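You operate a simulated robot arm through the tools that you are given. There is no shell and no other tool. Be economical: measure what you need, move in short steps, check, and stop when the job is done.

You are at the controls of a simulated robot arm. One attempt, no reset.

## Task
Restart the control box by its key, switch and brown button.
Fine: key off, switch off and on again, brown button once, key on, in that order.

The check looks at the end state, three seconds after you hand in, the way a careful person would. Anything else that was tipped, shoved, dropped, spilled or broken makes it a failure.

## Robot
A 7-joint arm with a two-finger parallel gripper, fixed in place. Base frame: the origin is at the foot of the arm, x ahead of it, y to its left, z up; the work surface is at about z = 0.85. Units: m, degrees, N and s.
With the tool pointing down near the work surface it reaches from about 0.46 to 0.92 m from the base axis. Its first joint turns from -115.0 to 115.0 degrees. Payload 3.91 kg.
Tool frame: the origin (TCP) lies between the finger pads and is the grasp point; the fingertips stand 0.03 m ahead of it; z points along the fingers, y is the line along which they close. The gripper opens to 0.11 m. The fingers are 0.02 m wide and 0.01 m thick; the gripper's body (0.048 by 0.112 m) begins 0.055 m behind the TCP.
Orientation is told as [roll, pitch, yaw] about the base's x, y, z axes, in that order, counted from this pose: with the fingers straight down and closing along the base's y, the tool's x points along the base's -x, its y along +y and its z along -z.

## Interface
- The arm moves only by the tool arm_command. Its argument "plan" is text: rows parted by semicolons, each of 7 numbers parted by spaces: the shift along the tool's x, y, z in mm, then the turn, a rotation vector about the tool's x, y, z in degrees, then the closure in counts, from 0 (fully open) to 255 (shut). In form: tx ty tz rx ry rz gripper; .... A call has 1 to 10 rows; each row shifts and turns the commanded pose from where the row before left it, along the tool's axes as they then stand. Rows are played at 5 a second. More than 0.05 m and 8.6 degrees between two rows, or a gripper value outside its range, and nothing of the call is played. Where a pose cannot be reached the arm comes as near as it can. A force on the tool above 40 N (or 10 N above the force at the start of the call, whichever is more), or a blocked arm, ends the call early, and 0.2 s more pass. The fingers move at their own pace (about 0.153 m/s each) and stop on an object; they squeeze with about 30 N. The grip force told is the motor's: it shows also when the fingers shut on nothing. Time passes only in rows, and 0.2 s behind the last, so rows that do not move let the fingers close. The reply holds the time, the measured pose of the TCP, the force on the tool along the base axes, the opening and the grip force, in the units named above and with some noise, with the torque about the TCP (base axes, N m) and any sound that the robot's microphone picked up.
- Cameras (640 x 400 px; columns grow to the right, rows downward): "scene" is fixed at [0.2178, -0.6495, 1.5977]; the picture's right is [0.72, -0.69, 0.00], its down [-0.40, -0.42, -0.82] and it looks along [0.56, 0.59, -0.58] (base axes); focal length 337 px, centre (320, 200). "wrist" rides on the gripper at [0.072, 0.017, -0.103] in the tool frame; the picture's right is [-0.23, 0.97, 0.00], its down [-0.76, -0.18, -0.62] and it looks along [-0.61, -0.14, 0.78] (tool axes); focal length 222 px, centre (320, 200). There is no depth. A picture from a camera that has moved, and an enlarged one, comes with that camera's place and axes in the base frame and with its lens.
- camera(camera): a new picture of that camera. No time passes.
- lift_body(by): slides the trunk up (or, below 0, down) by that many m; the arm rides with it, the base frame stays. It gives what a move gives, with no picture.
- enlarge(camera, box): a new picture of the part [left, top, right, bottom] of that camera's present view, enlarged. No time passes.
- close_job(): hands the job in; it is judged then, once.

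Go step by step. Nothing tells you positions but the pictures and the camera data: compare them with the known pose of the tool, close in by small moves and look again before you grip or let go. The budget is 120 turns and 68 pictures, counting those below and the enlarged ones. Unless the task says otherwise, let go and move clear before handing in, and close with one line.

The tools are called after "Request:" as a command line: name --argument value ..., lists and objects as JSON in quotes. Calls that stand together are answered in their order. arm_command: Moves the arm, as the interface text tells. Its arguments: {"type":"object","properties":{"plan":{"type":"string"}},"required":["plan"]} The other tools are called the same way: lift_body (by) slides the trunk up or down; camera (camera) takes a picture; enlarge (camera, box) takes an enlarged picture of a part of a camera's view; close_job () hands the job in.

At the start:

```text
time: 0.0
tool_pos: [0.636, -0.1994, 1.203]
tool_rot: [0.0, 0.0, -0.1]
ft_force: [-0.1, -0.7, -0.5]
moment: [-0.03, 0.02, -0.01]
opening: 0.1099
grip_force: 0.1
trunk travel left (down, up): [-0.8, 0.19]
```

scene: 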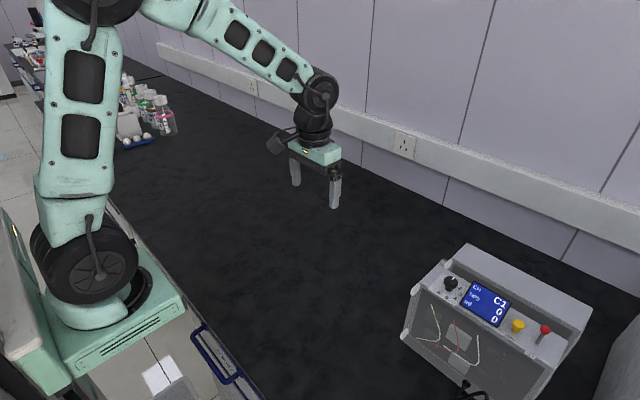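
wrist: 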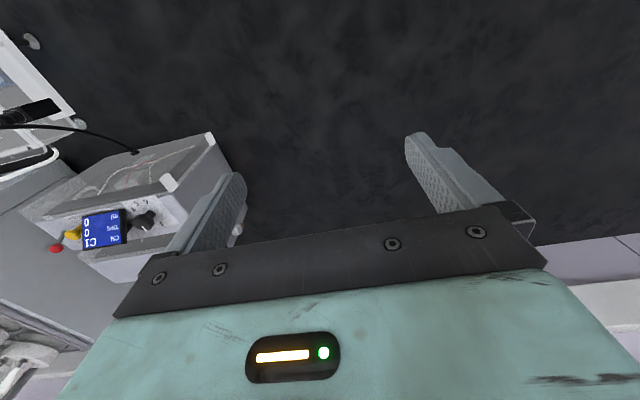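

I see a box with a blue display, a black knob, a yellow and a red control at the right of the scene. I'll look closer to identify the key, switch and brown button.

Request:
enlarge --camera "scene" --box '[390, 230, 610, 400]'

Request:
enlarge --camera "wrist" --box '[0, 100, 260, 300]'

```text
2.35 times, centred on (500, 315) of scene
camera zoom: at [0.2178, -0.6495, 1.5977], right [0.72, -0.69, 0.0], down [-0.4, -0.42, -0.82], along [0.56, 0.59, -0.58], focal length 793 px, centre (-104, -71)
```

zoom: 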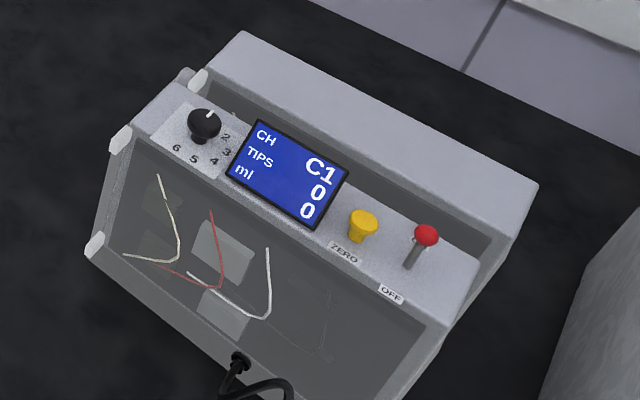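

```text
2.00 times, centred on (130, 200) of wrist
camera zoom: at [0.5633, -0.1823, 1.3059], right [0.23, 0.97, 0.0], down [0.76, -0.18, 0.62], along [0.61, -0.14, -0.78], focal length 444 px, centre (700, 200)
```

zoom: 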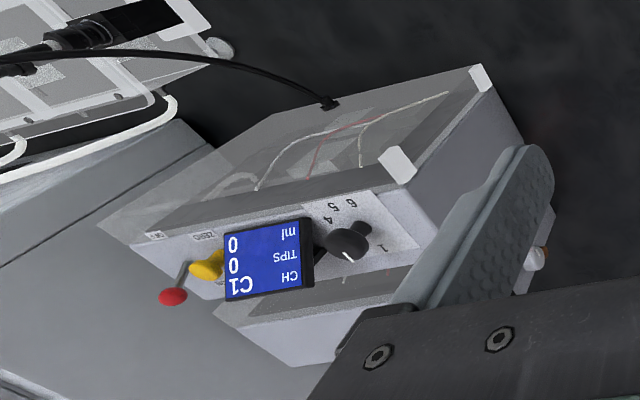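

The box with the display has a knob, a ZERO button and an OFF lever, and there is other gear nearer the base at y ≈ -0.6. I'll move the arm high over there to look.

Request:
arm_command --plan "24 -40 0 0 0 0 0;24 -40 0 0 0 0 0;24 -40 0 0 0 0 0;24 -40 0 0 0 0 0;24 -40 0 0 0 0 0;24 -40 0 0 0 0 0;24 -40 0 0 0 0 0"

Request:
camera --camera "wrist"

Request:
camera --camera "scene"

```text
time: 1.6
tool_pos: [0.4664, -0.4772, 1.2018]
tool_rot: [0.0, 0.0, 0.0]
ft_force: [-0.3, -0.8, 0.5]
moment: [0.01, -0.02, 0.01]
opening: 0.1099
grip_force: 0.0
trunk travel left (down, up): [-0.8, 0.19]
```

```text
63 pictures are left
camera wrist: at [0.3945, -0.4615, 1.3056], right [0.23, 0.97, 0.0], down [0.76, -0.18, 0.62], along [0.61, -0.14, -0.78], focal length 222 px, centre (320, 200)
```

wrist: 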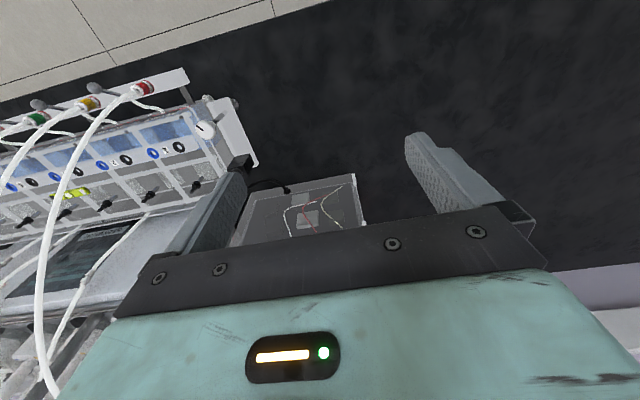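

```text
62 pictures are left
```

scene: 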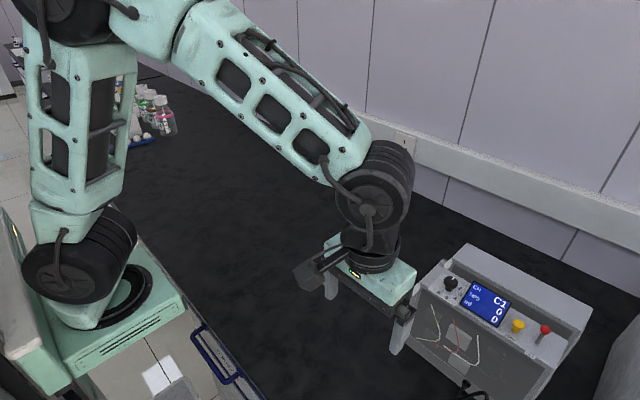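

This is another machine with tubes, so no key seen yet. I'll raise the trunk and turn the wrist to look further to the right (-y).

Request:
lift_body --by 0.18

Request:
arm_command --plan "20 0 0 0 0 8.5 0;20 0 0 0 0 8.5 0;20 0 0 0 0 8.5 0;20 0 0 0 0 8.5 0;20 0 0 0 0 8.5 0;20 0 0 0 0 8.5 0;20 0 0 0 0 8.5 0"

Request:
camera --camera "wrist"

```text
time: 3.6
tool_pos: [0.4678, -0.4786, 1.3823]
tool_rot: [0.0, -0.1, -0.1]
ft_force: [-0.2, -0.1, -0.1]
moment: [0.01, 0.01, -0.03]
opening: 0.1099
grip_force: 0.0
trunk travel left (down, up): [-0.98, 0.01]
```

```text
time: 5.2
tool_pos: [0.3464, -0.421, 1.3809]
tool_rot: [0.1, 0.0, -59.7]
ft_force: [-0.3, -0.4, -0.3]
moment: [0.03, -0.05, -0.03]
opening: 0.1101
grip_force: 0.0
trunk travel left (down, up): [-0.98, 0.01]
```

```text
61 pictures are left
camera wrist: at [0.3236, -0.3504, 1.4829], right [0.96, 0.29, 0.0], down [0.23, -0.75, 0.62], along [0.18, -0.6, -0.78], focal length 222 px, centre (320, 200)
```

wrist: 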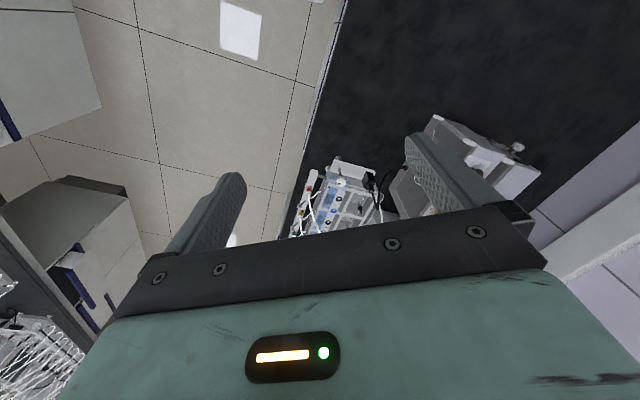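

The bench runs along y. I'll tilt the tool to look farther along it in the -y direction.

Request:
arm_command --plan "0 0 0 0 -8.5 0 0;0 0 0 0 -8.5 0 0;0 0 0 0 -8.5 0 0;0 0 0 0 -8.5 0 0;0 0 0 0 -8.5 0 0"

Request:
camera --camera "wrist"

```text
time: 6.4
tool_pos: [0.3608, -0.4622, 1.4117]
tool_rot: [0.1, -42.6, -59.5]
ft_force: [-0.5, 0.1, -0.6]
moment: [0.04, -0.01, 0.01]
opening: 0.1099
grip_force: 0.2
out of reach, approached as far as the arm can: row 4, 5
trunk travel left (down, up): [-0.98, 0.01]
```

```text
60 pictures are left
camera wrist: at [0.3123, -0.3476, 1.4391], right [0.92, 0.35, 0.15], down [-0.08, -0.21, 0.97], along [0.37, -0.91, -0.17], focal length 222 px, centre (320, 200)
```

wrist: 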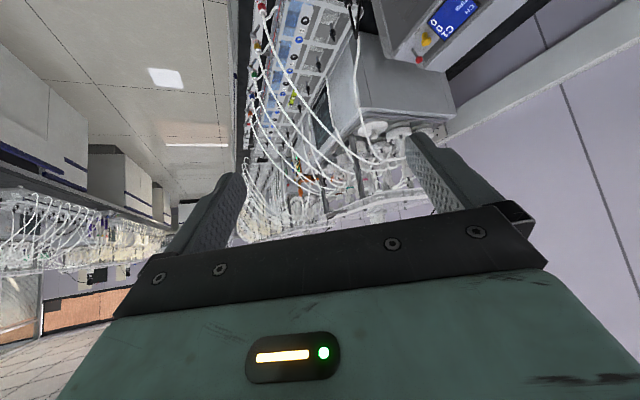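

The -y side is only background machinery. I'll now look at the display box from its left (+y) side, where something white sits on its flank.

Request:
arm_command --plan "0 0 0 0 8.5 0 0;0 0 0 0 8.5 0 0;0 0 0 0 8.5 0 0;0 0 0 0 8.5 0 0;0 0 0 0 8.5 0 0;-5 45 0 0 0 0 0;-5 45 0 0 0 0 0;-5 45 0 0 0 0 0;-5 45 0 0 0 0 0;-5 45 0 0 0 0 0"

Request:
arm_command --plan "20 40 30 0 0 0 0;20 40 30 0 0 0 0;20 40 30 0 0 0 0;20 30 30 0 0 0 0;20 0 20 0 0 0 0"

Request:
camera --camera "wrist"

Request:
camera --camera "scene"

```text
time: 8.6
tool_pos: [0.5666, -0.3714, 1.4121]
tool_rot: [0.0, -0.1, -59.7]
ft_force: [0.5, 0.5, -0.2]
moment: [0.03, -0.06, -0.02]
opening: 0.1102
grip_force: 0.0
trunk travel left (down, up): [-0.98, 0.01]
```

```text
refused: row 1 steps farther than a row can; nothing moved
```

```text
59 pictures are left
camera wrist: at [0.5444, -0.3015, 1.5149], right [0.95, 0.3, 0.0], down [0.23, -0.75, 0.62], along [0.18, -0.59, -0.78], focal length 222 px, centre (320, 200)
```

wrist: 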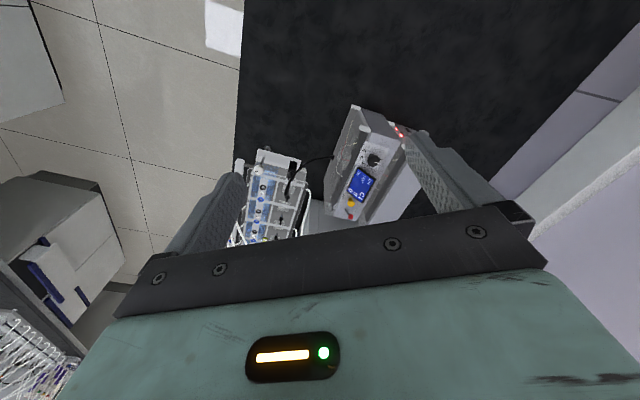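

```text
58 pictures are left
```

scene: 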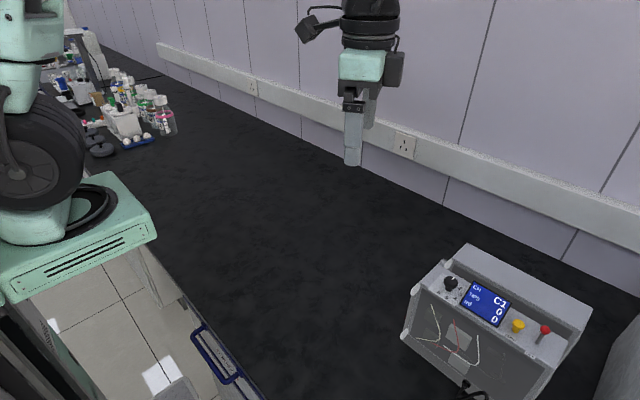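

I notice red lit spots on the box's left rear side; enlarging.

Request:
enlarge --camera "wrist" --box '[310, 90, 430, 230]'

Request:
arm_command --plan "20 20 30 0 0 0 0;20 20 30 0 0 0 0;20 20 30 0 0 0 0;20 20 30 0 0 0 0;20 20 30 0 0 0 0;20 20 30 0 0 0 0;20 20 0 0 0 0 0"

Request:
camera --camera "wrist"

```text
2.86 times, centred on (370, 160) of wrist
camera zoom: at [0.5444, -0.3015, 1.5149], right [0.95, 0.3, 0.0], down [0.23, -0.75, 0.62], along [0.18, -0.59, -0.78], focal length 635 px, centre (177, 314)
```

zoom: 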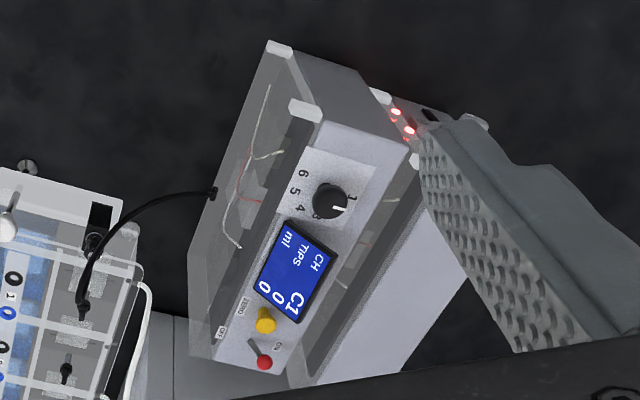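

```text
time: 10.2
tool_pos: [0.6152, -0.1792, 1.2316]
tool_rot: [0.0, 0.0, -59.6]
ft_force: [0.6, 0.6, -0.5]
moment: [0.01, 0.03, 0.03]
opening: 0.1103
grip_force: 0.1
trunk travel left (down, up): [-0.98, 0.01]
```

```text
56 pictures are left
camera wrist: at [0.5932, -0.1083, 1.3345], right [0.95, 0.3, 0.0], down [0.23, -0.75, 0.62], along [0.18, -0.59, -0.78], focal length 222 px, centre (320, 200)
```

wrist: 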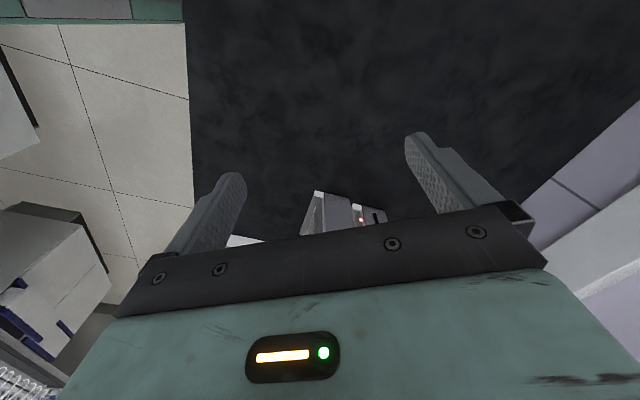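

A second box stands behind the display box, with red lamps and something black on its left face. I'll get lower and tilt to see that face.

Request:
arm_command --plan "0 30 30 0 -8.5 0 0;0 30 30 0 -8.5 0 0;0 30 30 0 -8.5 0 0"

Request:
camera --camera "wrist"

```text
time: 11.0
tool_pos: [0.6992, -0.1447, 1.1427]
tool_rot: [0.1, -25.5, -59.7]
ft_force: [-0.1, 0.1, 0.9]
moment: [0.06, 0.02, 0.06]
opening: 0.1101
grip_force: 0.1
trunk travel left (down, up): [-0.98, 0.01]
```

```text
55 pictures are left
camera wrist: at [0.6574, -0.0428, 1.2047], right [0.94, 0.32, 0.1], down [0.06, -0.45, 0.89], along [0.33, -0.83, -0.44], focal length 222 px, centre (320, 200)
```

wrist: 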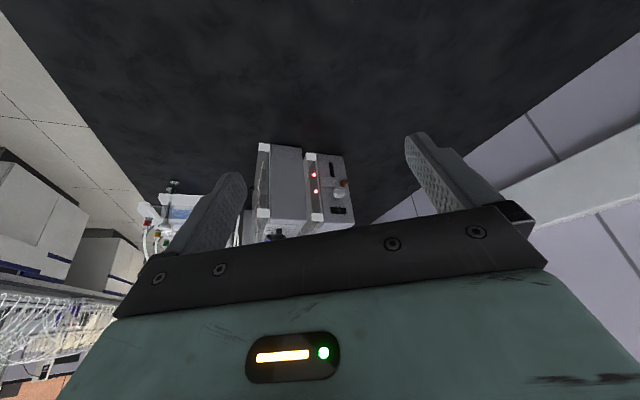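

Request:
enlarge --camera "wrist" --box '[230, 130, 390, 245]'

```text
3.48 times, centred on (310, 188) of wrist
camera zoom: at [0.6574, -0.0428, 1.2047], right [0.94, 0.32, 0.1], down [0.06, -0.45, 0.89], along [0.33, -0.83, -0.44], focal length 773 px, centre (355, 244)
```

zoom: 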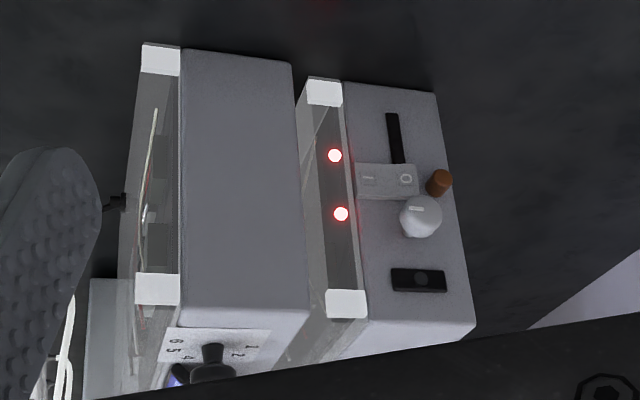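

Found it: the rear box's left face carries a black strip, an I/O switch, a brown button, a white pointer knob and a black part. I'll close in along the line of sight for a sharper look.

Request:
arm_command --plan "-29 -3 40 0 0 0 0;-29 -3 40 0 0 0 0;-29 -3 40 0 0 0 0;-29 -3 40 0 0 0 0"

Request:
enlarge --camera "wrist" --box '[240, 100, 420, 220]'

Request:
camera --camera "wrist"

```text
time: 12.0
tool_pos: [0.7778, -0.2981, 1.0518]
tool_rot: [-0.1, -25.5, -59.4]
ft_force: [-1.2, 0.8, -0.5]
moment: [-0.02, -0.03, 0.03]
opening: 0.11
grip_force: 0.1
trunk travel left (down, up): [-0.98, 0.01]
```

```text
3.33 times, centred on (330, 160) of wrist
camera zoom: at [0.7369, -0.1952, 1.1129], right [0.94, 0.32, 0.1], down [0.06, -0.45, 0.89], along [0.33, -0.83, -0.44], focal length 740 px, centre (287, 333)
```

zoom: 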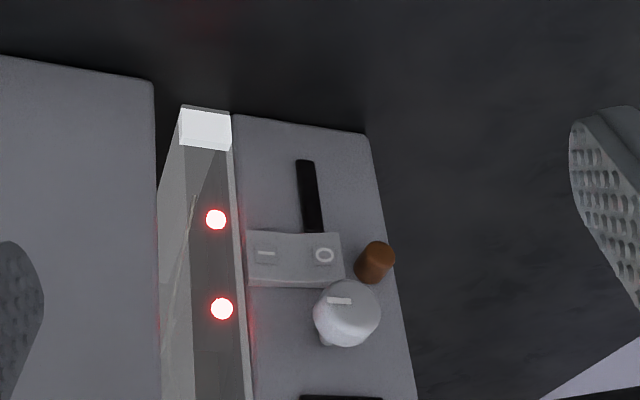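

```text
52 pictures are left
camera wrist: at [0.7369, -0.1952, 1.1129], right [0.94, 0.32, 0.1], down [0.06, -0.45, 0.89], along [0.33, -0.83, -0.44], focal length 222 px, centre (320, 200)
```

wrist: 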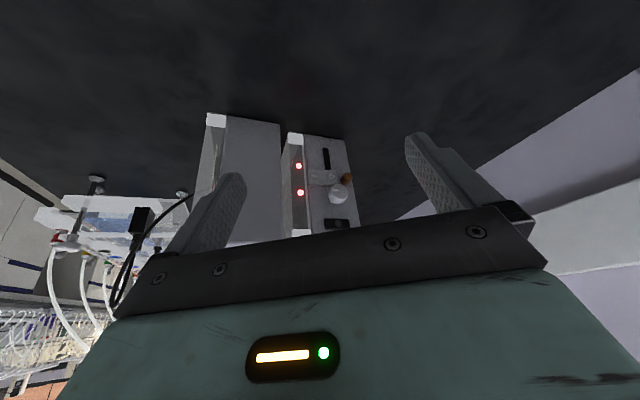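

Request:
enlarge --camera "wrist" --box '[300, 140, 360, 235]'

```text
4.21 times, centred on (330, 188) of wrist
camera zoom: at [0.7369, -0.1952, 1.1129], right [0.94, 0.32, 0.1], down [0.06, -0.45, 0.89], along [0.33, -0.83, -0.44], focal length 935 px, centre (278, 253)
```

zoom: 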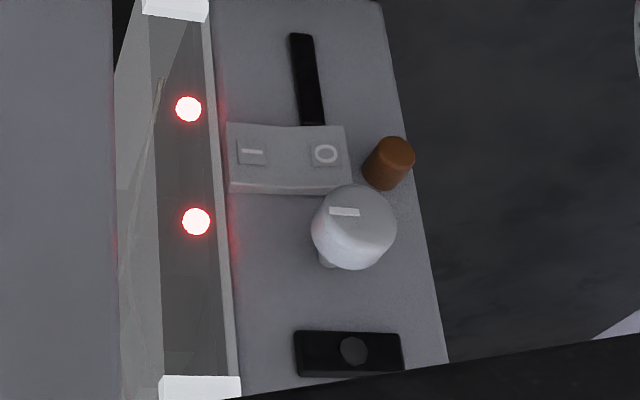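

Layout on the face (plane y ≈ -0.46, facing +y): black plate z≈1.01, white knob z≈0.98, I/O rocker z≈0.94, brown button x≈0.877 z≈0.947, black bar z≈0.90. I'll bring the camera square to the face to see which one is the key.

Request:
arm_command --plan "0 0 0 3.23 0 6.77 0;0 0 0 3.23 0 6.77 0;0 0 0 3.23 0 6.77 0;0 0 0 3.23 0 6.77 0;0 0 0 0 -8.2 0 0;0 0 0 0 -8.2 0 0;0 0 0 0 -8.2 0 0;6 27 20 0 0 0 0;6 27 20 0 0 0 0;6 27 20 0 0 0 0"

Request:
camera --camera "wrist"

Request:
camera --camera "scene"

```text
time: 14.2
tool_pos: [0.8607, -0.3338, 0.9976]
tool_rot: [-0.2, -50.2, -89.5]
ft_force: [0.7, -0.2, 1.5]
moment: [-0.02, 0.04, -0.03]
opening: 0.1101
grip_force: 0.1
trunk travel left (down, up): [-0.98, 0.01]
```

```text
50 pictures are left
camera wrist: at [0.8756, -0.2075, 1.0084], right [0.97, -0.14, 0.17], down [-0.18, -0.01, 0.98], along [-0.13, -0.99, -0.03], focal length 222 px, centre (320, 200)
```

wrist: 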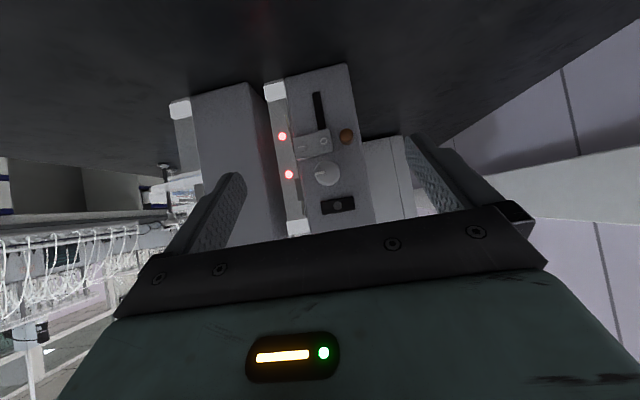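

```text
49 pictures are left
```

scene: 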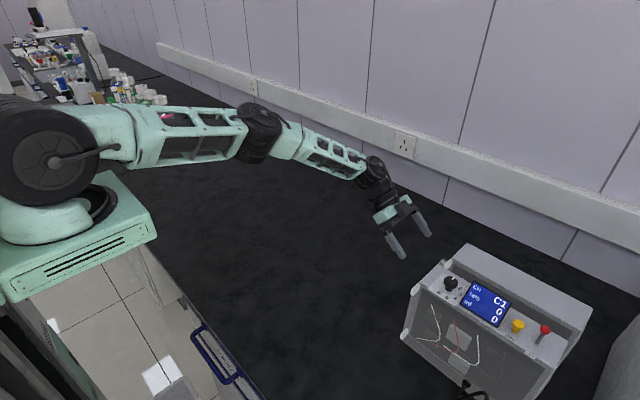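

Request:
enlarge --camera "wrist" --box '[255, 60, 385, 235]'

```text
2.29 times, centred on (320, 148) of wrist
camera zoom: at [0.8756, -0.2075, 1.0084], right [0.97, -0.14, 0.17], down [-0.18, -0.01, 0.98], along [-0.13, -0.99, -0.03], focal length 508 px, centre (320, 320)
```

zoom: 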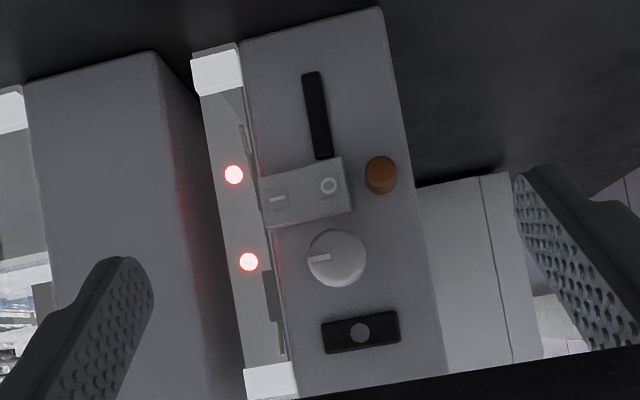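

Request:
enlarge --camera "wrist" --box '[300, 155, 360, 220]'

Request:
enlarge --camera "wrist" --box '[290, 80, 360, 160]'

```text
6.15 times, centred on (330, 188) of wrist
camera zoom: at [0.8756, -0.2075, 1.0084], right [0.97, -0.14, 0.17], down [-0.18, -0.01, 0.98], along [-0.13, -0.99, -0.03], focal length 1367 px, centre (258, 277)
```

zoom: 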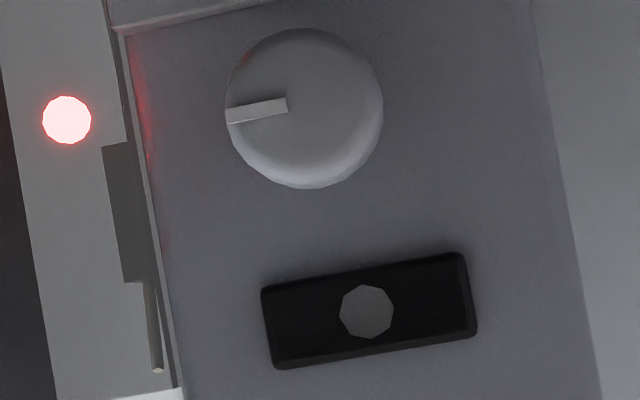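

```text
5.00 times, centred on (325, 120) of wrist
camera zoom: at [0.8756, -0.2075, 1.0084], right [0.97, -0.14, 0.17], down [-0.18, -0.01, 0.98], along [-0.13, -0.99, -0.03], focal length 1111 px, centre (295, 600)
```

zoom: 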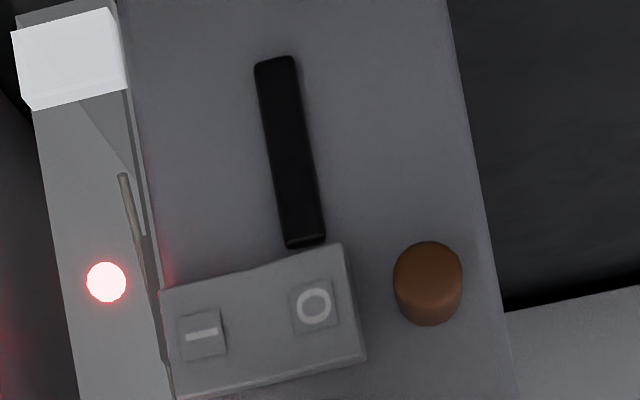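

I can't tell yet which black part might be the key; a grazing side view will show what protrudes.

Request:
arm_command --plan "0 0 -8 -6.13 0 -5.14 0;0 0 -8 -6.13 0 -5.14 0;0 0 -8 -6.13 0 -5.14 0;0 0 -8 -6.13 0 -5.14 0;0 0 -8 -6.13 0 -5.14 0;0 0 -8 -6.13 0 -5.14 0;0 0 -8 -6.13 0 -5.14 0;0 0 -8 -6.13 0 -5.14 0"

Request:
camera --camera "wrist"

```text
time: 16.0
tool_pos: [0.8383, -0.2912, 1.0377]
tool_rot: [-0.1, -50.2, -25.2]
ft_force: [-1.0, -0.1, 0.3]
moment: [-0.03, -0.03, -0.04]
opening: 0.1101
grip_force: 0.0
trunk travel left (down, up): [-0.98, 0.01]
```

```text
45 pictures are left
camera wrist: at [0.7313, -0.2222, 1.0486], right [0.55, 0.82, 0.17], down [-0.07, -0.16, 0.98], along [0.83, -0.55, -0.04], focal length 222 px, centre (320, 200)
```

wrist: 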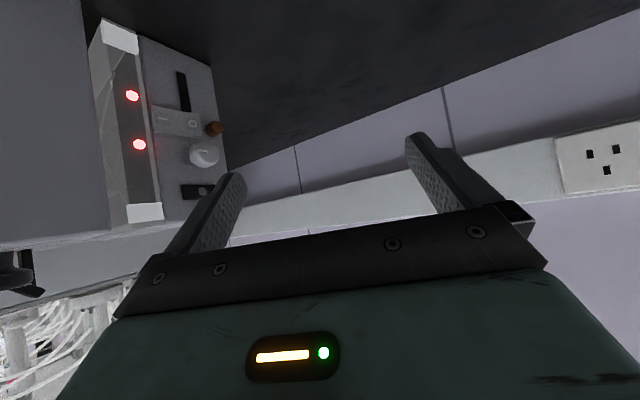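

Request:
enlarge --camera "wrist" --box '[140, 60, 240, 210]'

```text
2.67 times, centred on (190, 135) of wrist
camera zoom: at [0.7313, -0.2222, 1.0486], right [0.55, 0.82, 0.17], down [-0.07, -0.16, 0.98], along [0.83, -0.55, -0.04], focal length 592 px, centre (667, 373)
```

zoom: 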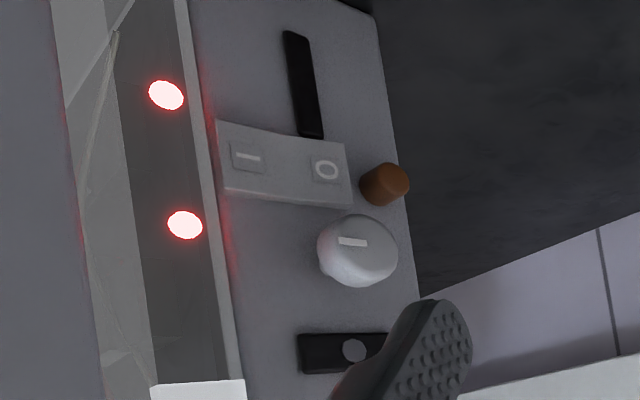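

Only three parts stand out of that face: the white pointer knob (face centre ≈ [0.858, -0.434, 0.974]), the rocker (I pressed, so on) and the brown button (tip ≈ [0.885, -0.445, 0.938]). So the knob must be the key. I'll point the tool level along -y.

Request:
arm_command --plan "0 0 0 6.13 0 5.14 130;0 0 0 6.13 0 5.14 130;0 0 0 6.13 0 5.14 130;0 0 0 6.13 0 5.14 130;0 0 0 6.13 0 5.14 130;0 0 0 6.13 0 5.14 130;0 0 0 6.13 0 5.14 130;0 0 0 6.13 0 5.14 130"

Request:
arm_command --plan "0 0 0 0 -8 0 130;0 0 0 0 -8 0 130;0 0 0 0 -8 0 130;0 0 0 0 -8 0 130;0 0 0 0 -8 0 130"

Request:
camera --camera "wrist"

```text
time: 17.8
tool_pos: [0.8363, -0.2928, 1.0389]
tool_rot: [-0.1, -50.1, -89.6]
ft_force: [0.3, 0.5, -0.2]
moment: [-0.02, 0.03, 0.03]
opening: 0.0537
grip_force: 0.1
trunk travel left (down, up): [-0.98, 0.01]
```

```text
time: 19.2
tool_pos: [0.8601, -0.2777, 1.0734]
tool_rot: [67.9, -86.0, -157.2]
ft_force: [0.1, -0.2, 0.8]
moment: [0.01, 0.0, -0.01]
opening: 0.0538
grip_force: 0.0
trunk travel left (down, up): [-0.98, 0.01]
stopped in row 5: the arm was blocked; the commanded pose is now the measured one
```

```text
43 pictures are left
camera wrist: at [0.8794, -0.1735, 1.0037], right [0.96, 0.01, 0.29], down [-0.23, 0.6, 0.76], along [-0.17, -0.8, 0.58], focal length 222 px, centre (320, 200)
```

wrist: 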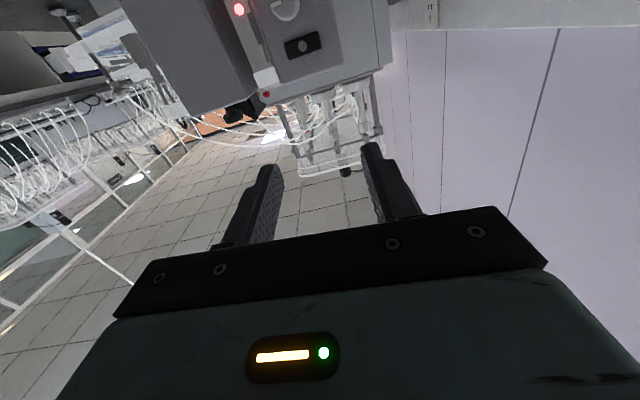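

The wrist reached a limit with the trunk so high. I'll untilt, raise the tool relative to the trunk, and lower the trunk to get the shoulder nearer the working height.

Request:
arm_command --plan "0 0 0 0 8 0 130;0 0 0 0 8 0 130;0 0 0 0 8 0 130;0 0 0 0 8 0 130;-36 0 -27 0 0 0 130;-36 0 -27 0 0 0 130;-36 0 -27 0 0 0 130;-36 0 -27 0 0 0 130"

Request:
lift_body --by -0.2

```text
time: 21.0
tool_pos: [0.8484, -0.2677, 1.2487]
tool_rot: [5.7, -56.5, -94.0]
ft_force: [0.7, 0.0, -0.6]
moment: [-0.03, 0.0, 0.01]
opening: 0.054
grip_force: 0.0
trunk travel left (down, up): [-0.98, 0.01]
```

```text
time: 23.2
tool_pos: [0.8488, -0.2668, 1.0499]
tool_rot: [5.8, -56.6, -94.0]
ft_force: [0.4, -0.4, -0.5]
moment: [0.01, 0.01, -0.02]
opening: 0.0539
grip_force: 0.0
trunk travel left (down, up): [-0.78, 0.21]
```

Now I try the level tilt again.

Request:
arm_command --plan "0 0 0 0 -8 0 130;0 0 0 0 -8 0 130;0 0 0 0 -8 0 130;0 0 0 0 -8 0 130"

Request:
camera --camera "wrist"

Request:
camera --camera "scene"

```text
time: 24.2
tool_pos: [0.8492, -0.2672, 1.0491]
tool_rot: [69.6, -86.6, -158.8]
ft_force: [-0.1, 0.4, -0.2]
moment: [-0.01, 0.0, -0.01]
opening: 0.0541
grip_force: 0.0
trunk travel left (down, up): [-0.78, 0.21]
```

```text
42 pictures are left
camera wrist: at [0.8679, -0.1629, 0.9801], right [0.96, 0.01, 0.28], down [-0.23, 0.6, 0.76], along [-0.16, -0.8, 0.58], focal length 222 px, centre (320, 200)
```

wrist: 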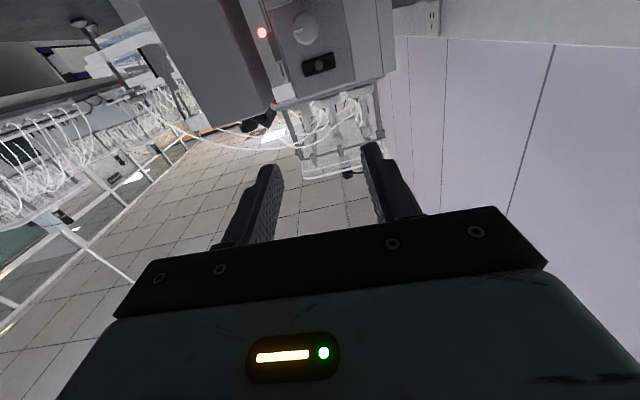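

```text
41 pictures are left
```

scene: 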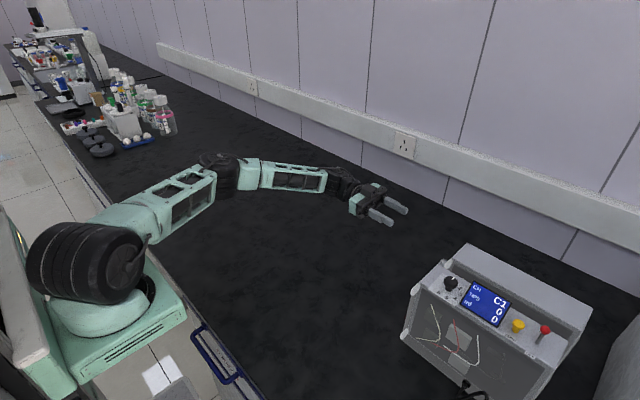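

Level tilt works. I'll square up the roll and advance to just in front of the knob, fingertips about 3 cm off it.

Request:
arm_command --plan "0 0 0 0.9 -1.2 -3.1 130;25 3 33 0 0 0 130;25 3 33 0 0 0 130;25 3 33 0 0 0 130"

Request:
camera --camera "wrist"

```text
time: 25.2
tool_pos: [0.858, -0.3654, 0.9749]
tool_rot: [15.4, -89.8, -105.3]
ft_force: [0.1, -0.3, -0.9]
moment: [0.01, -0.01, -0.01]
opening: 0.0536
grip_force: 0.2
trunk travel left (down, up): [-0.78, 0.21]
```

```text
40 pictures are left
camera wrist: at [0.8743, -0.2632, 0.9013], right [0.97, 0.0, 0.23], down [-0.18, 0.62, 0.76], along [-0.14, -0.78, 0.61], focal length 222 px, centre (320, 200)
```

wrist: 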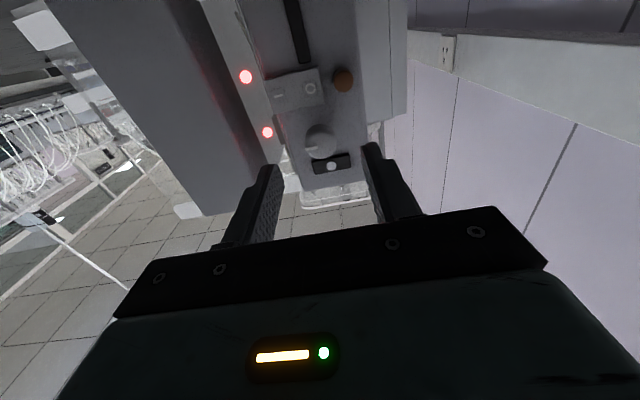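

Alignment checks out: the knob's face projects to [0.858, -0.434, 0.974], in line with the tool. Advancing 5 cm.

Request:
arm_command --plan "0 0 25 0 0 0 130;0 0 25 0 0 0 130;0 0 0 0 0 0 130"

Request:
enlarge --camera "wrist" --box '[220, 60, 420, 220]'

```text
time: 26.0
tool_pos: [0.856, -0.4182, 0.974]
tool_rot: [2.0, -89.9, -92.1]
ft_force: [-0.5, 0.9, -0.1]
moment: [0.01, 0.01, 0.03]
opening: 0.054
grip_force: 0.1
trunk travel left (down, up): [-0.78, 0.21]
```

```text
2.50 times, centred on (320, 140) of wrist
camera zoom: at [0.8731, -0.3148, 0.9007], right [0.97, 0.0, 0.23], down [-0.18, 0.62, 0.76], along [-0.14, -0.78, 0.6], focal length 555 px, centre (320, 350)
```

zoom: 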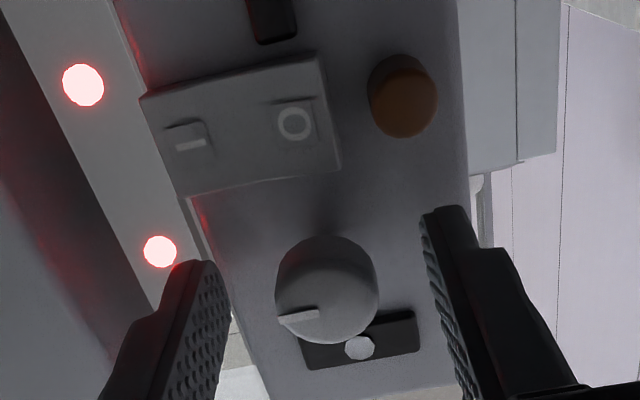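

Request:
arm_command --plan "0 1 0 0 0 0 190;0 0 0 0 0 0 255;0 0 0 0 0 0 255;0 0 0 0 0 0 255"

Request:
enlarge --camera "wrist" --box '[220, 60, 420, 220]'

```text
time: 27.0
tool_pos: [0.8577, -0.4179, 0.9736]
tool_rot: [4.6, -89.9, -94.8]
ft_force: [0.7, -3.3, -0.2]
moment: [-0.1, 0.0, -0.01]
opening: 0.0256
grip_force: 44.8
trunk travel left (down, up): [-0.78, 0.21]
```

```text
2.50 times, centred on (320, 140) of wrist
camera zoom: at [0.8747, -0.3145, 0.9005], right [0.97, 0.0, 0.23], down [-0.18, 0.62, 0.76], along [-0.14, -0.78, 0.6], focal length 555 px, centre (320, 350)
```

zoom: 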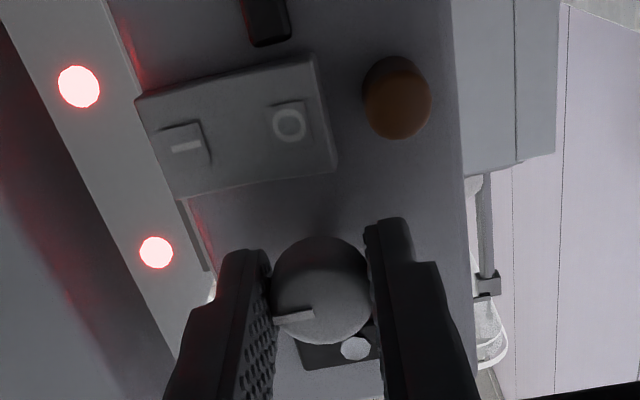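

Gripped, 25.6 mm wide. I try a gentle counter-clockwise turn and watch the torque.

Request:
arm_command --plan "0 0 0 0 0 -6 255;0 0 0 0 0 -6 255;0 0 0 0 0 -6 255"

Request:
enlarge --camera "wrist" --box '[220, 60, 420, 220]'

```text
time: 27.8
tool_pos: [0.8566, -0.4175, 0.9716]
tool_rot: [-89.7, -72.0, -0.5]
ft_force: [-6.6, -3.7, -0.1]
moment: [-0.82, 0.01, 0.03]
opening: 0.0255
grip_force: 44.8
trunk travel left (down, up): [-0.78, 0.21]
```

```text
2.50 times, centred on (320, 140) of wrist
camera zoom: at [0.8509, -0.3144, 0.8989], right [1.0, 0.0, -0.09], down [0.07, 0.62, 0.78], along [0.05, -0.78, 0.62], focal length 555 px, centre (320, 350)
```

zoom: 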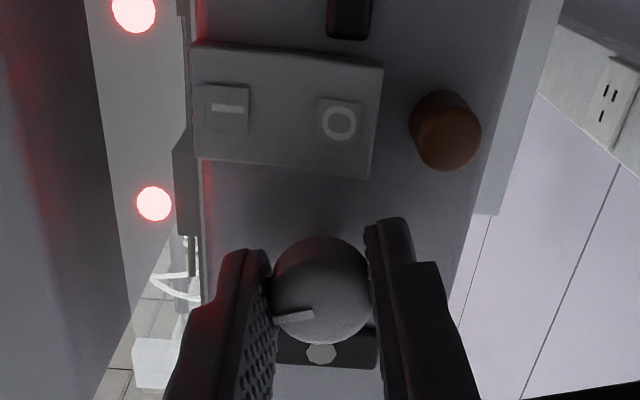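

The knob turns freely with the fingers. Continuing counter-clockwise.

Request:
arm_command --plan "0 0 0 0 0 -8 255;0 0 0 0 0 -8 255;0 0 0 0 0 -8 255"

Request:
enlarge --camera "wrist" --box '[220, 60, 420, 220]'

```text
time: 28.6
tool_pos: [0.8566, -0.4181, 0.9739]
tool_rot: [-89.7, -47.9, -0.5]
ft_force: [-20.4, -1.6, -0.8]
moment: [-0.56, 0.0, -0.07]
opening: 0.0254
grip_force: 44.9
trunk travel left (down, up): [-0.78, 0.21]
```

```text
2.50 times, centred on (320, 140) of wrist
camera zoom: at [0.8211, -0.3142, 0.9084], right [0.88, 0.0, -0.48], down [0.38, 0.62, 0.69], along [0.3, -0.79, 0.54], focal length 555 px, centre (320, 350)
```

zoom: 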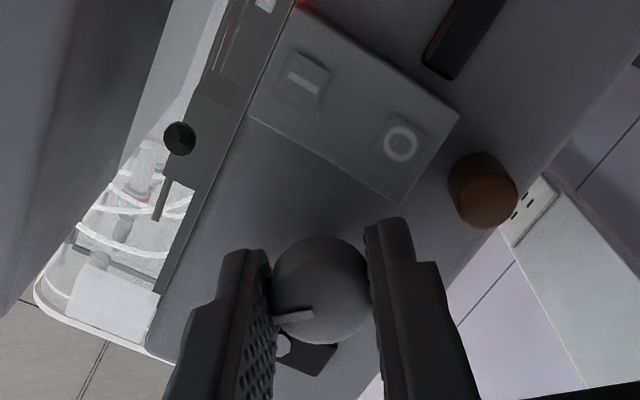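

One red lamp (the upper one) has gone dark, so this turns the key off. There is a side load building, so I ease it and turn on in smaller steps to find the end position.

Request:
arm_command --plan "0.7 -0.7 0 0 0 0 255;0 0 0 0 0 -6 255;0 0 0 0 0 -6 255"

```text
time: 29.4
tool_pos: [0.8577, -0.4176, 0.9751]
tool_rot: [-89.9, -36.0, 0.0]
ft_force: [-11.4, -8.1, 4.1]
moment: [-0.41, -0.32, 0.21]
opening: 0.0252
grip_force: 45.2
trunk travel left (down, up): [-0.78, 0.21]
```

Request:
enlarge --camera "wrist" --box '[220, 60, 420, 220]'

```text
2.50 times, centred on (320, 140) of wrist
camera zoom: at [0.8087, -0.3144, 0.9183], right [0.76, 0.0, -0.65], down [0.51, 0.62, 0.59], along [0.41, -0.78, 0.47], focal length 555 px, centre (320, 350)
```

zoom: 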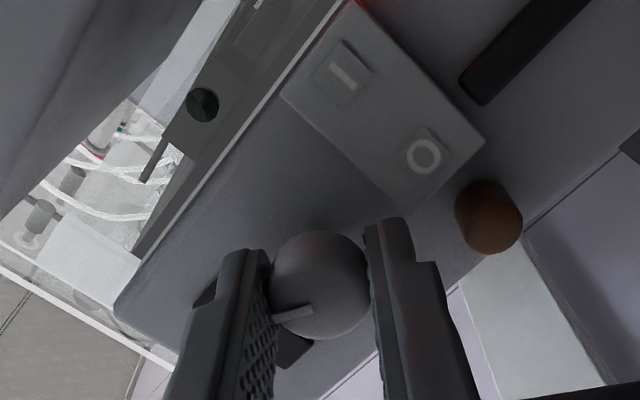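

Request:
arm_command --plan "0 0 0 0 0 -4 255;0 0 0 0 0 -4 255"

Request:
enlarge --camera "wrist" --box '[220, 60, 420, 220]'

```text
time: 30.0
tool_pos: [0.8589, -0.418, 0.9745]
tool_rot: [-89.9, -28.0, -0.1]
ft_force: [0.3, -11.6, 8.7]
moment: [-0.01, 0.0, -0.34]
opening: 0.0254
grip_force: 44.7
trunk travel left (down, up): [-0.78, 0.21]
```

```text
2.50 times, centred on (320, 140) of wrist
camera zoom: at [0.8019, -0.3143, 0.9259], right [0.66, 0.0, -0.75], down [0.59, 0.62, 0.52], along [0.47, -0.78, 0.41], focal length 555 px, centre (320, 350)
```

zoom: 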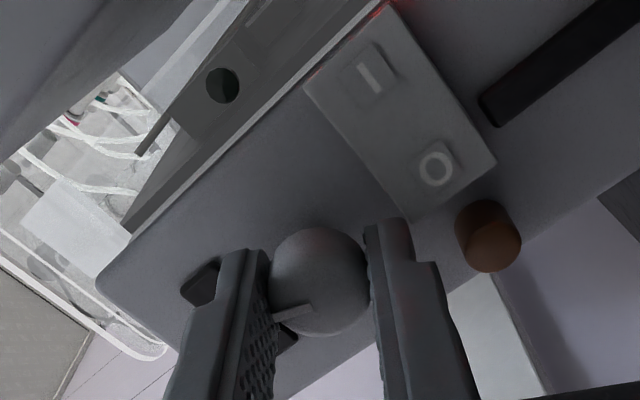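

Request:
arm_command --plan "0 0 0 0 0 -6 255;0 0 0 0 0 -6 255"

Request:
enlarge --camera "wrist" --box '[220, 60, 420, 220]'

```text
time: 30.6
tool_pos: [0.8586, -0.4165, 0.9752]
tool_rot: [-89.9, -15.9, 0.0]
ft_force: [10.2, -17.4, 16.0]
moment: [0.0, 0.02, -0.57]
opening: 0.0257
grip_force: 45.2
trunk travel left (down, up): [-0.78, 0.21]
```

```text
2.50 times, centred on (320, 140) of wrist
camera zoom: at [0.7929, -0.3144, 0.9385], right [0.49, 0.0, -0.87], down [0.68, 0.62, 0.38], along [0.54, -0.78, 0.3], focal length 555 px, centre (320, 350)
```

zoom: 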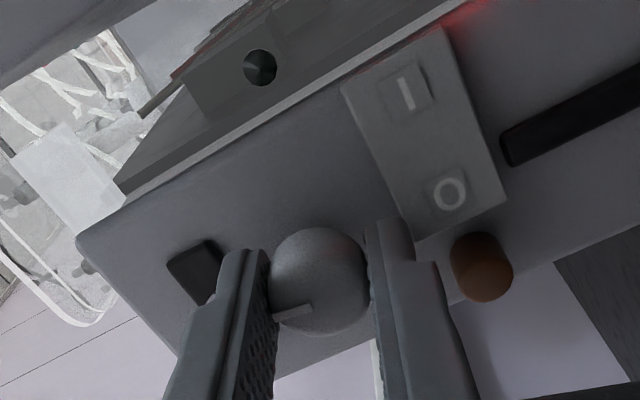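

Request:
arm_command --plan "-0.8 -0.8 0.7 0 0 0 255;0 0 0 0 0 -5 255;0 0 0 0 0 -5 255;0 0 0 0 0 -5 255"

Request:
enlarge --camera "wrist" --box '[220, 60, 420, 220]'

```text
time: 31.6
tool_pos: [0.8573, -0.4172, 0.9759]
tool_rot: [-89.9, -1.1, -0.2]
ft_force: [2.4, -10.2, 15.4]
moment: [-0.22, -0.44, 0.08]
opening: 0.0258
grip_force: 45.2
trunk travel left (down, up): [-0.78, 0.21]
```

```text
2.50 times, centred on (320, 140) of wrist
camera zoom: at [0.7848, -0.314, 0.9565], right [0.24, 0.0, -0.97], down [0.76, 0.62, 0.19], along [0.6, -0.78, 0.15], focal length 555 px, centre (320, 350)
```

zoom: 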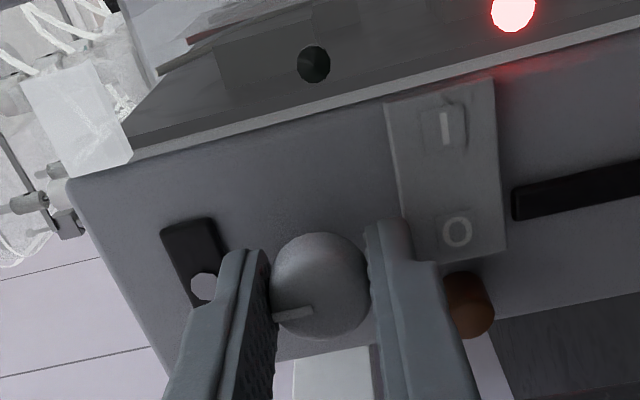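

The pointer now stands up, one lamp is dark and there's resistance as at a stop: key off. I'll open slightly and back straight out.

Request:
arm_command --plan "0 0 0 0 0 0 175;0 0 0 0 0 0 175;0 0 -20 0 0 0 175;0 0 -30 0 0 0 175;0 0 -20 0 0 0 255;0 0 0 0 0 0 255"

Request:
camera --camera "wrist"

```text
time: 33.0
tool_pos: [0.8576, -0.3472, 0.9738]
tool_rot: [-89.8, -1.0, 0.0]
ft_force: [-0.3, -0.1, 0.2]
moment: [0.01, -0.01, 0.01]
opening: 0.0
grip_force: 30.2
trunk travel left (down, up): [-0.78, 0.21]
```

```text
31 pictures are left
camera wrist: at [0.785, -0.2436, 0.9566], right [0.24, 0.0, -0.97], down [0.76, 0.62, 0.19], along [0.6, -0.78, 0.15], focal length 222 px, centre (320, 200)
```

wrist: 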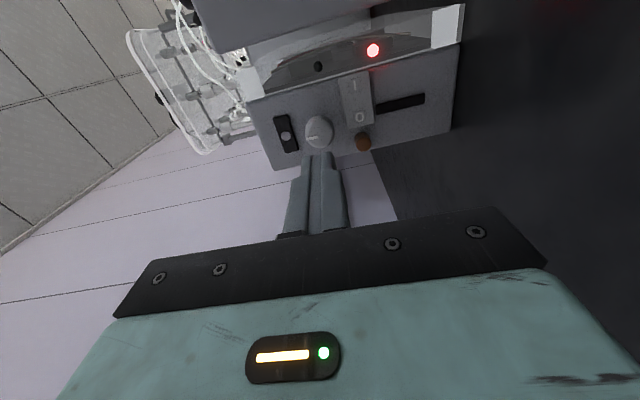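

Key pointer is up, upper lamp dark. Next the rocker: I align the closed fingertips with the O half (x 0.859, z 0.936) and approach.

Request:
arm_command --plan "-1.5 38 0 0 0 0 255;0 0 40 0 0 0 255;0 0 24 0 0 0 255;0 0 0 0 0 0 255"

Request:
enlarge --camera "wrist" --box '[220, 60, 420, 220]'

```text
time: 34.0
tool_pos: [0.8589, -0.4105, 0.9354]
tool_rot: [-89.8, -1.0, -0.1]
ft_force: [-0.1, 0.5, -0.6]
moment: [0.0, -0.02, -0.01]
opening: 0.0
grip_force: 29.9
trunk travel left (down, up): [-0.78, 0.21]
```

```text
2.50 times, centred on (320, 140) of wrist
camera zoom: at [0.787, -0.3081, 0.9178], right [0.24, 0.0, -0.97], down [0.76, 0.62, 0.19], along [0.6, -0.78, 0.15], focal length 555 px, centre (320, 350)
```

zoom: 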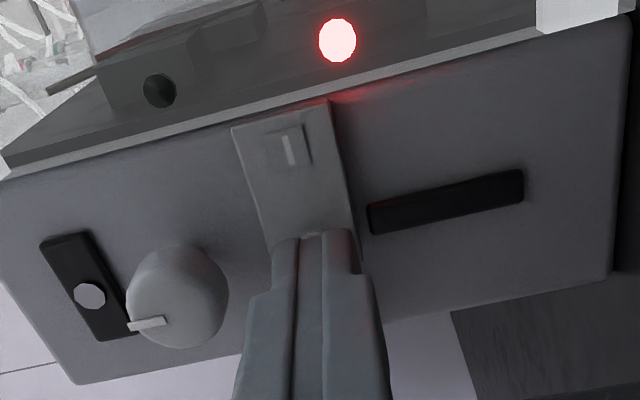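

Request:
arm_command --plan "0 0 4 0 0 0 255;0 0 4 0 0 0 255;0 0 3 0 0 0 255;0 0 2 0 0 0 255;0 0 2 0 0 0 255"

Request:
enlarge --camera "wrist" --box '[220, 60, 420, 220]'

```text
time: 35.2
tool_pos: [0.8612, -0.4193, 0.9346]
tool_rot: [-89.8, -1.1, 0.2]
ft_force: [-4.7, 15.8, 2.6]
moment: [-0.07, 0.04, -0.3]
opening: 0.0
grip_force: 30.4
trunk travel left (down, up): [-0.78, 0.21]
stopped in row 5: the force on the tool passed its limit at 41 N (the readings are from after the stop); the commanded pose is now the measured one
```

```text
2.50 times, centred on (320, 140) of wrist
camera zoom: at [0.7889, -0.3173, 0.9172], right [0.25, 0.0, -0.97], down [0.76, 0.62, 0.19], along [0.61, -0.78, 0.15], focal length 555 px, centre (320, 350)
```

zoom: 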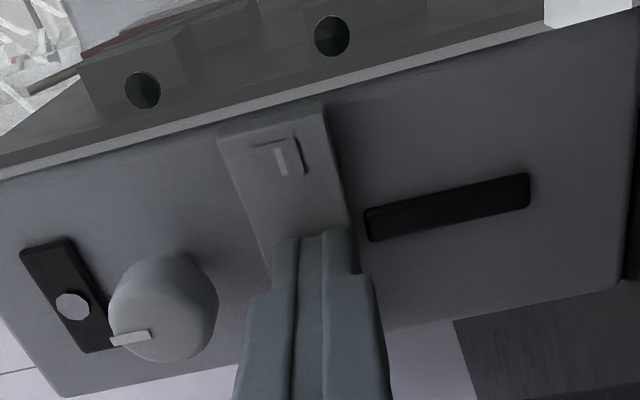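

The second lamp is dark: switch off. Now I back off, shift to the I half and press it.

Request:
arm_command --plan "0 0 -20 0 0 0 255;28 0 0 0 0 0 255;0 0 14 0 0 0 255;0 0 0 0 0 0 255"

Request:
enlarge --camera "wrist" --box '[220, 60, 420, 220]'

```text
time: 36.2
tool_pos: [0.8338, -0.416, 0.9352]
tool_rot: [-89.8, -1.1, 0.1]
ft_force: [-0.3, 0.2, -1.0]
moment: [-0.04, 0.02, -0.05]
opening: 0.0
grip_force: 29.8
trunk travel left (down, up): [-0.78, 0.21]
```

```text
2.50 times, centred on (320, 140) of wrist
camera zoom: at [0.7614, -0.313, 0.9162], right [0.25, 0.01, -0.97], down [0.76, 0.62, 0.19], along [0.61, -0.78, 0.15], focal length 555 px, centre (320, 350)
```

zoom: 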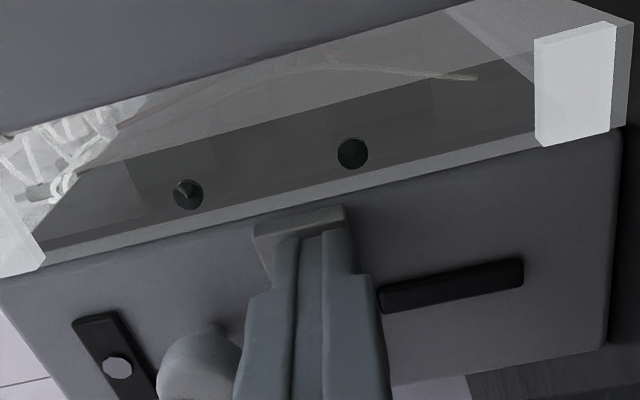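

Request:
arm_command --plan "0 0 2 0 0 0 255;0 0 2 0 0 0 255;0 0 1.5 0 0 0 255;0 0 1.5 0 0 0 255;0 0 1.5 0 0 0 255"

Request:
enlarge --camera "wrist" --box '[220, 60, 420, 220]'

```text
time: 37.4
tool_pos: [0.8343, -0.4192, 0.9343]
tool_rot: [-89.6, -1.1, 0.1]
ft_force: [-8.9, 18.4, 3.8]
moment: [-0.1, 0.01, -0.09]
opening: 0.0002
grip_force: 30.1
trunk travel left (down, up): [-0.78, 0.21]
stopped in row 5: the force on the tool passed its limit at 43 N (the readings are from after the stop); the commanded pose is now the measured one
```

```text
2.50 times, centred on (320, 140) of wrist
camera zoom: at [0.7611, -0.3168, 0.9159], right [0.24, 0.01, -0.97], down [0.76, 0.62, 0.2], along [0.61, -0.78, 0.15], focal length 555 px, centre (320, 350)
```

zoom: 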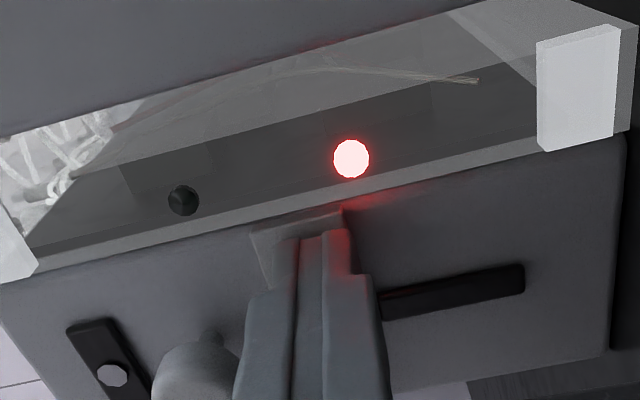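

Switch lamp is on again. Now back off and line up with the brown button (x 0.885, z 0.938).

Request:
arm_command --plan "0 0 -30 0 0 0 255;-26 -2 0 0 0 0 255;-25 -1.5 0 0 0 0 255;0 0 15 0 0 0 255;0 0 0 0 0 0 255"

Request:
enlarge --camera "wrist" --box '[220, 60, 420, 220]'

```text
time: 38.6
tool_pos: [0.8836, -0.4066, 0.939]
tool_rot: [-89.6, -1.0, 0.0]
ft_force: [-0.5, 0.0, -0.9]
moment: [0.02, 0.0, 0.01]
opening: 0.0001
grip_force: 30.5
trunk travel left (down, up): [-0.78, 0.21]
```

```text
2.50 times, centred on (320, 140) of wrist
camera zoom: at [0.8118, -0.3033, 0.9209], right [0.24, 0.01, -0.97], down [0.76, 0.62, 0.2], along [0.61, -0.78, 0.15], focal length 555 px, centre (320, 350)
```

zoom: 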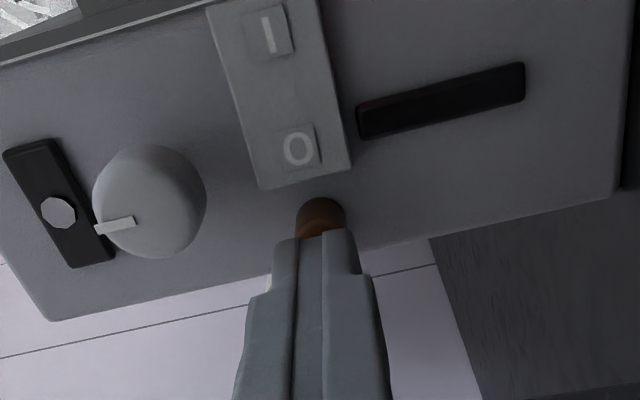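

Aligned with the brown button. One steady press until it resists.

Request:
arm_command --plan "0 0 4 0 0 0 255;0 0 3 0 0 0 255;0 0 2 0 0 0 255;0 0 2 0 0 0 255;0 0 2 0 0 0 255;0 0 2 0 0 0 255"

Request:
enlarge --camera "wrist" --box '[220, 60, 420, 220]'

```text
time: 40.0
tool_pos: [0.8855, -0.421, 0.9382]
tool_rot: [-89.6, -1.0, 0.2]
ft_force: [0.4, 2.6, 1.6]
moment: [-0.01, 0.0, 0.01]
opening: 0.0001
grip_force: 29.5
trunk travel left (down, up): [-0.78, 0.21]
heard: click
```

```text
2.50 times, centred on (320, 140) of wrist
camera zoom: at [0.8121, -0.3184, 0.9197], right [0.24, 0.01, -0.97], down [0.76, 0.62, 0.2], along [0.61, -0.78, 0.15], focal length 555 px, centre (320, 350)
```

zoom: 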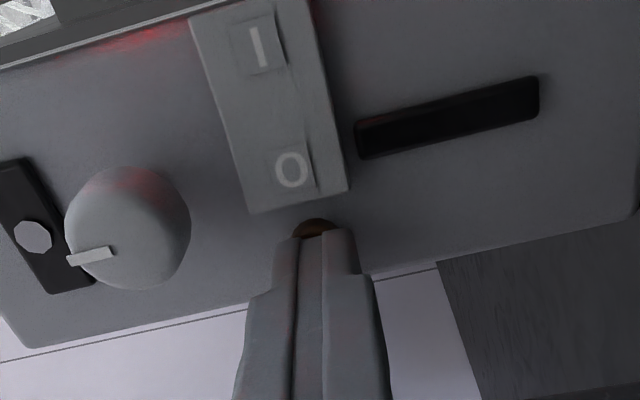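

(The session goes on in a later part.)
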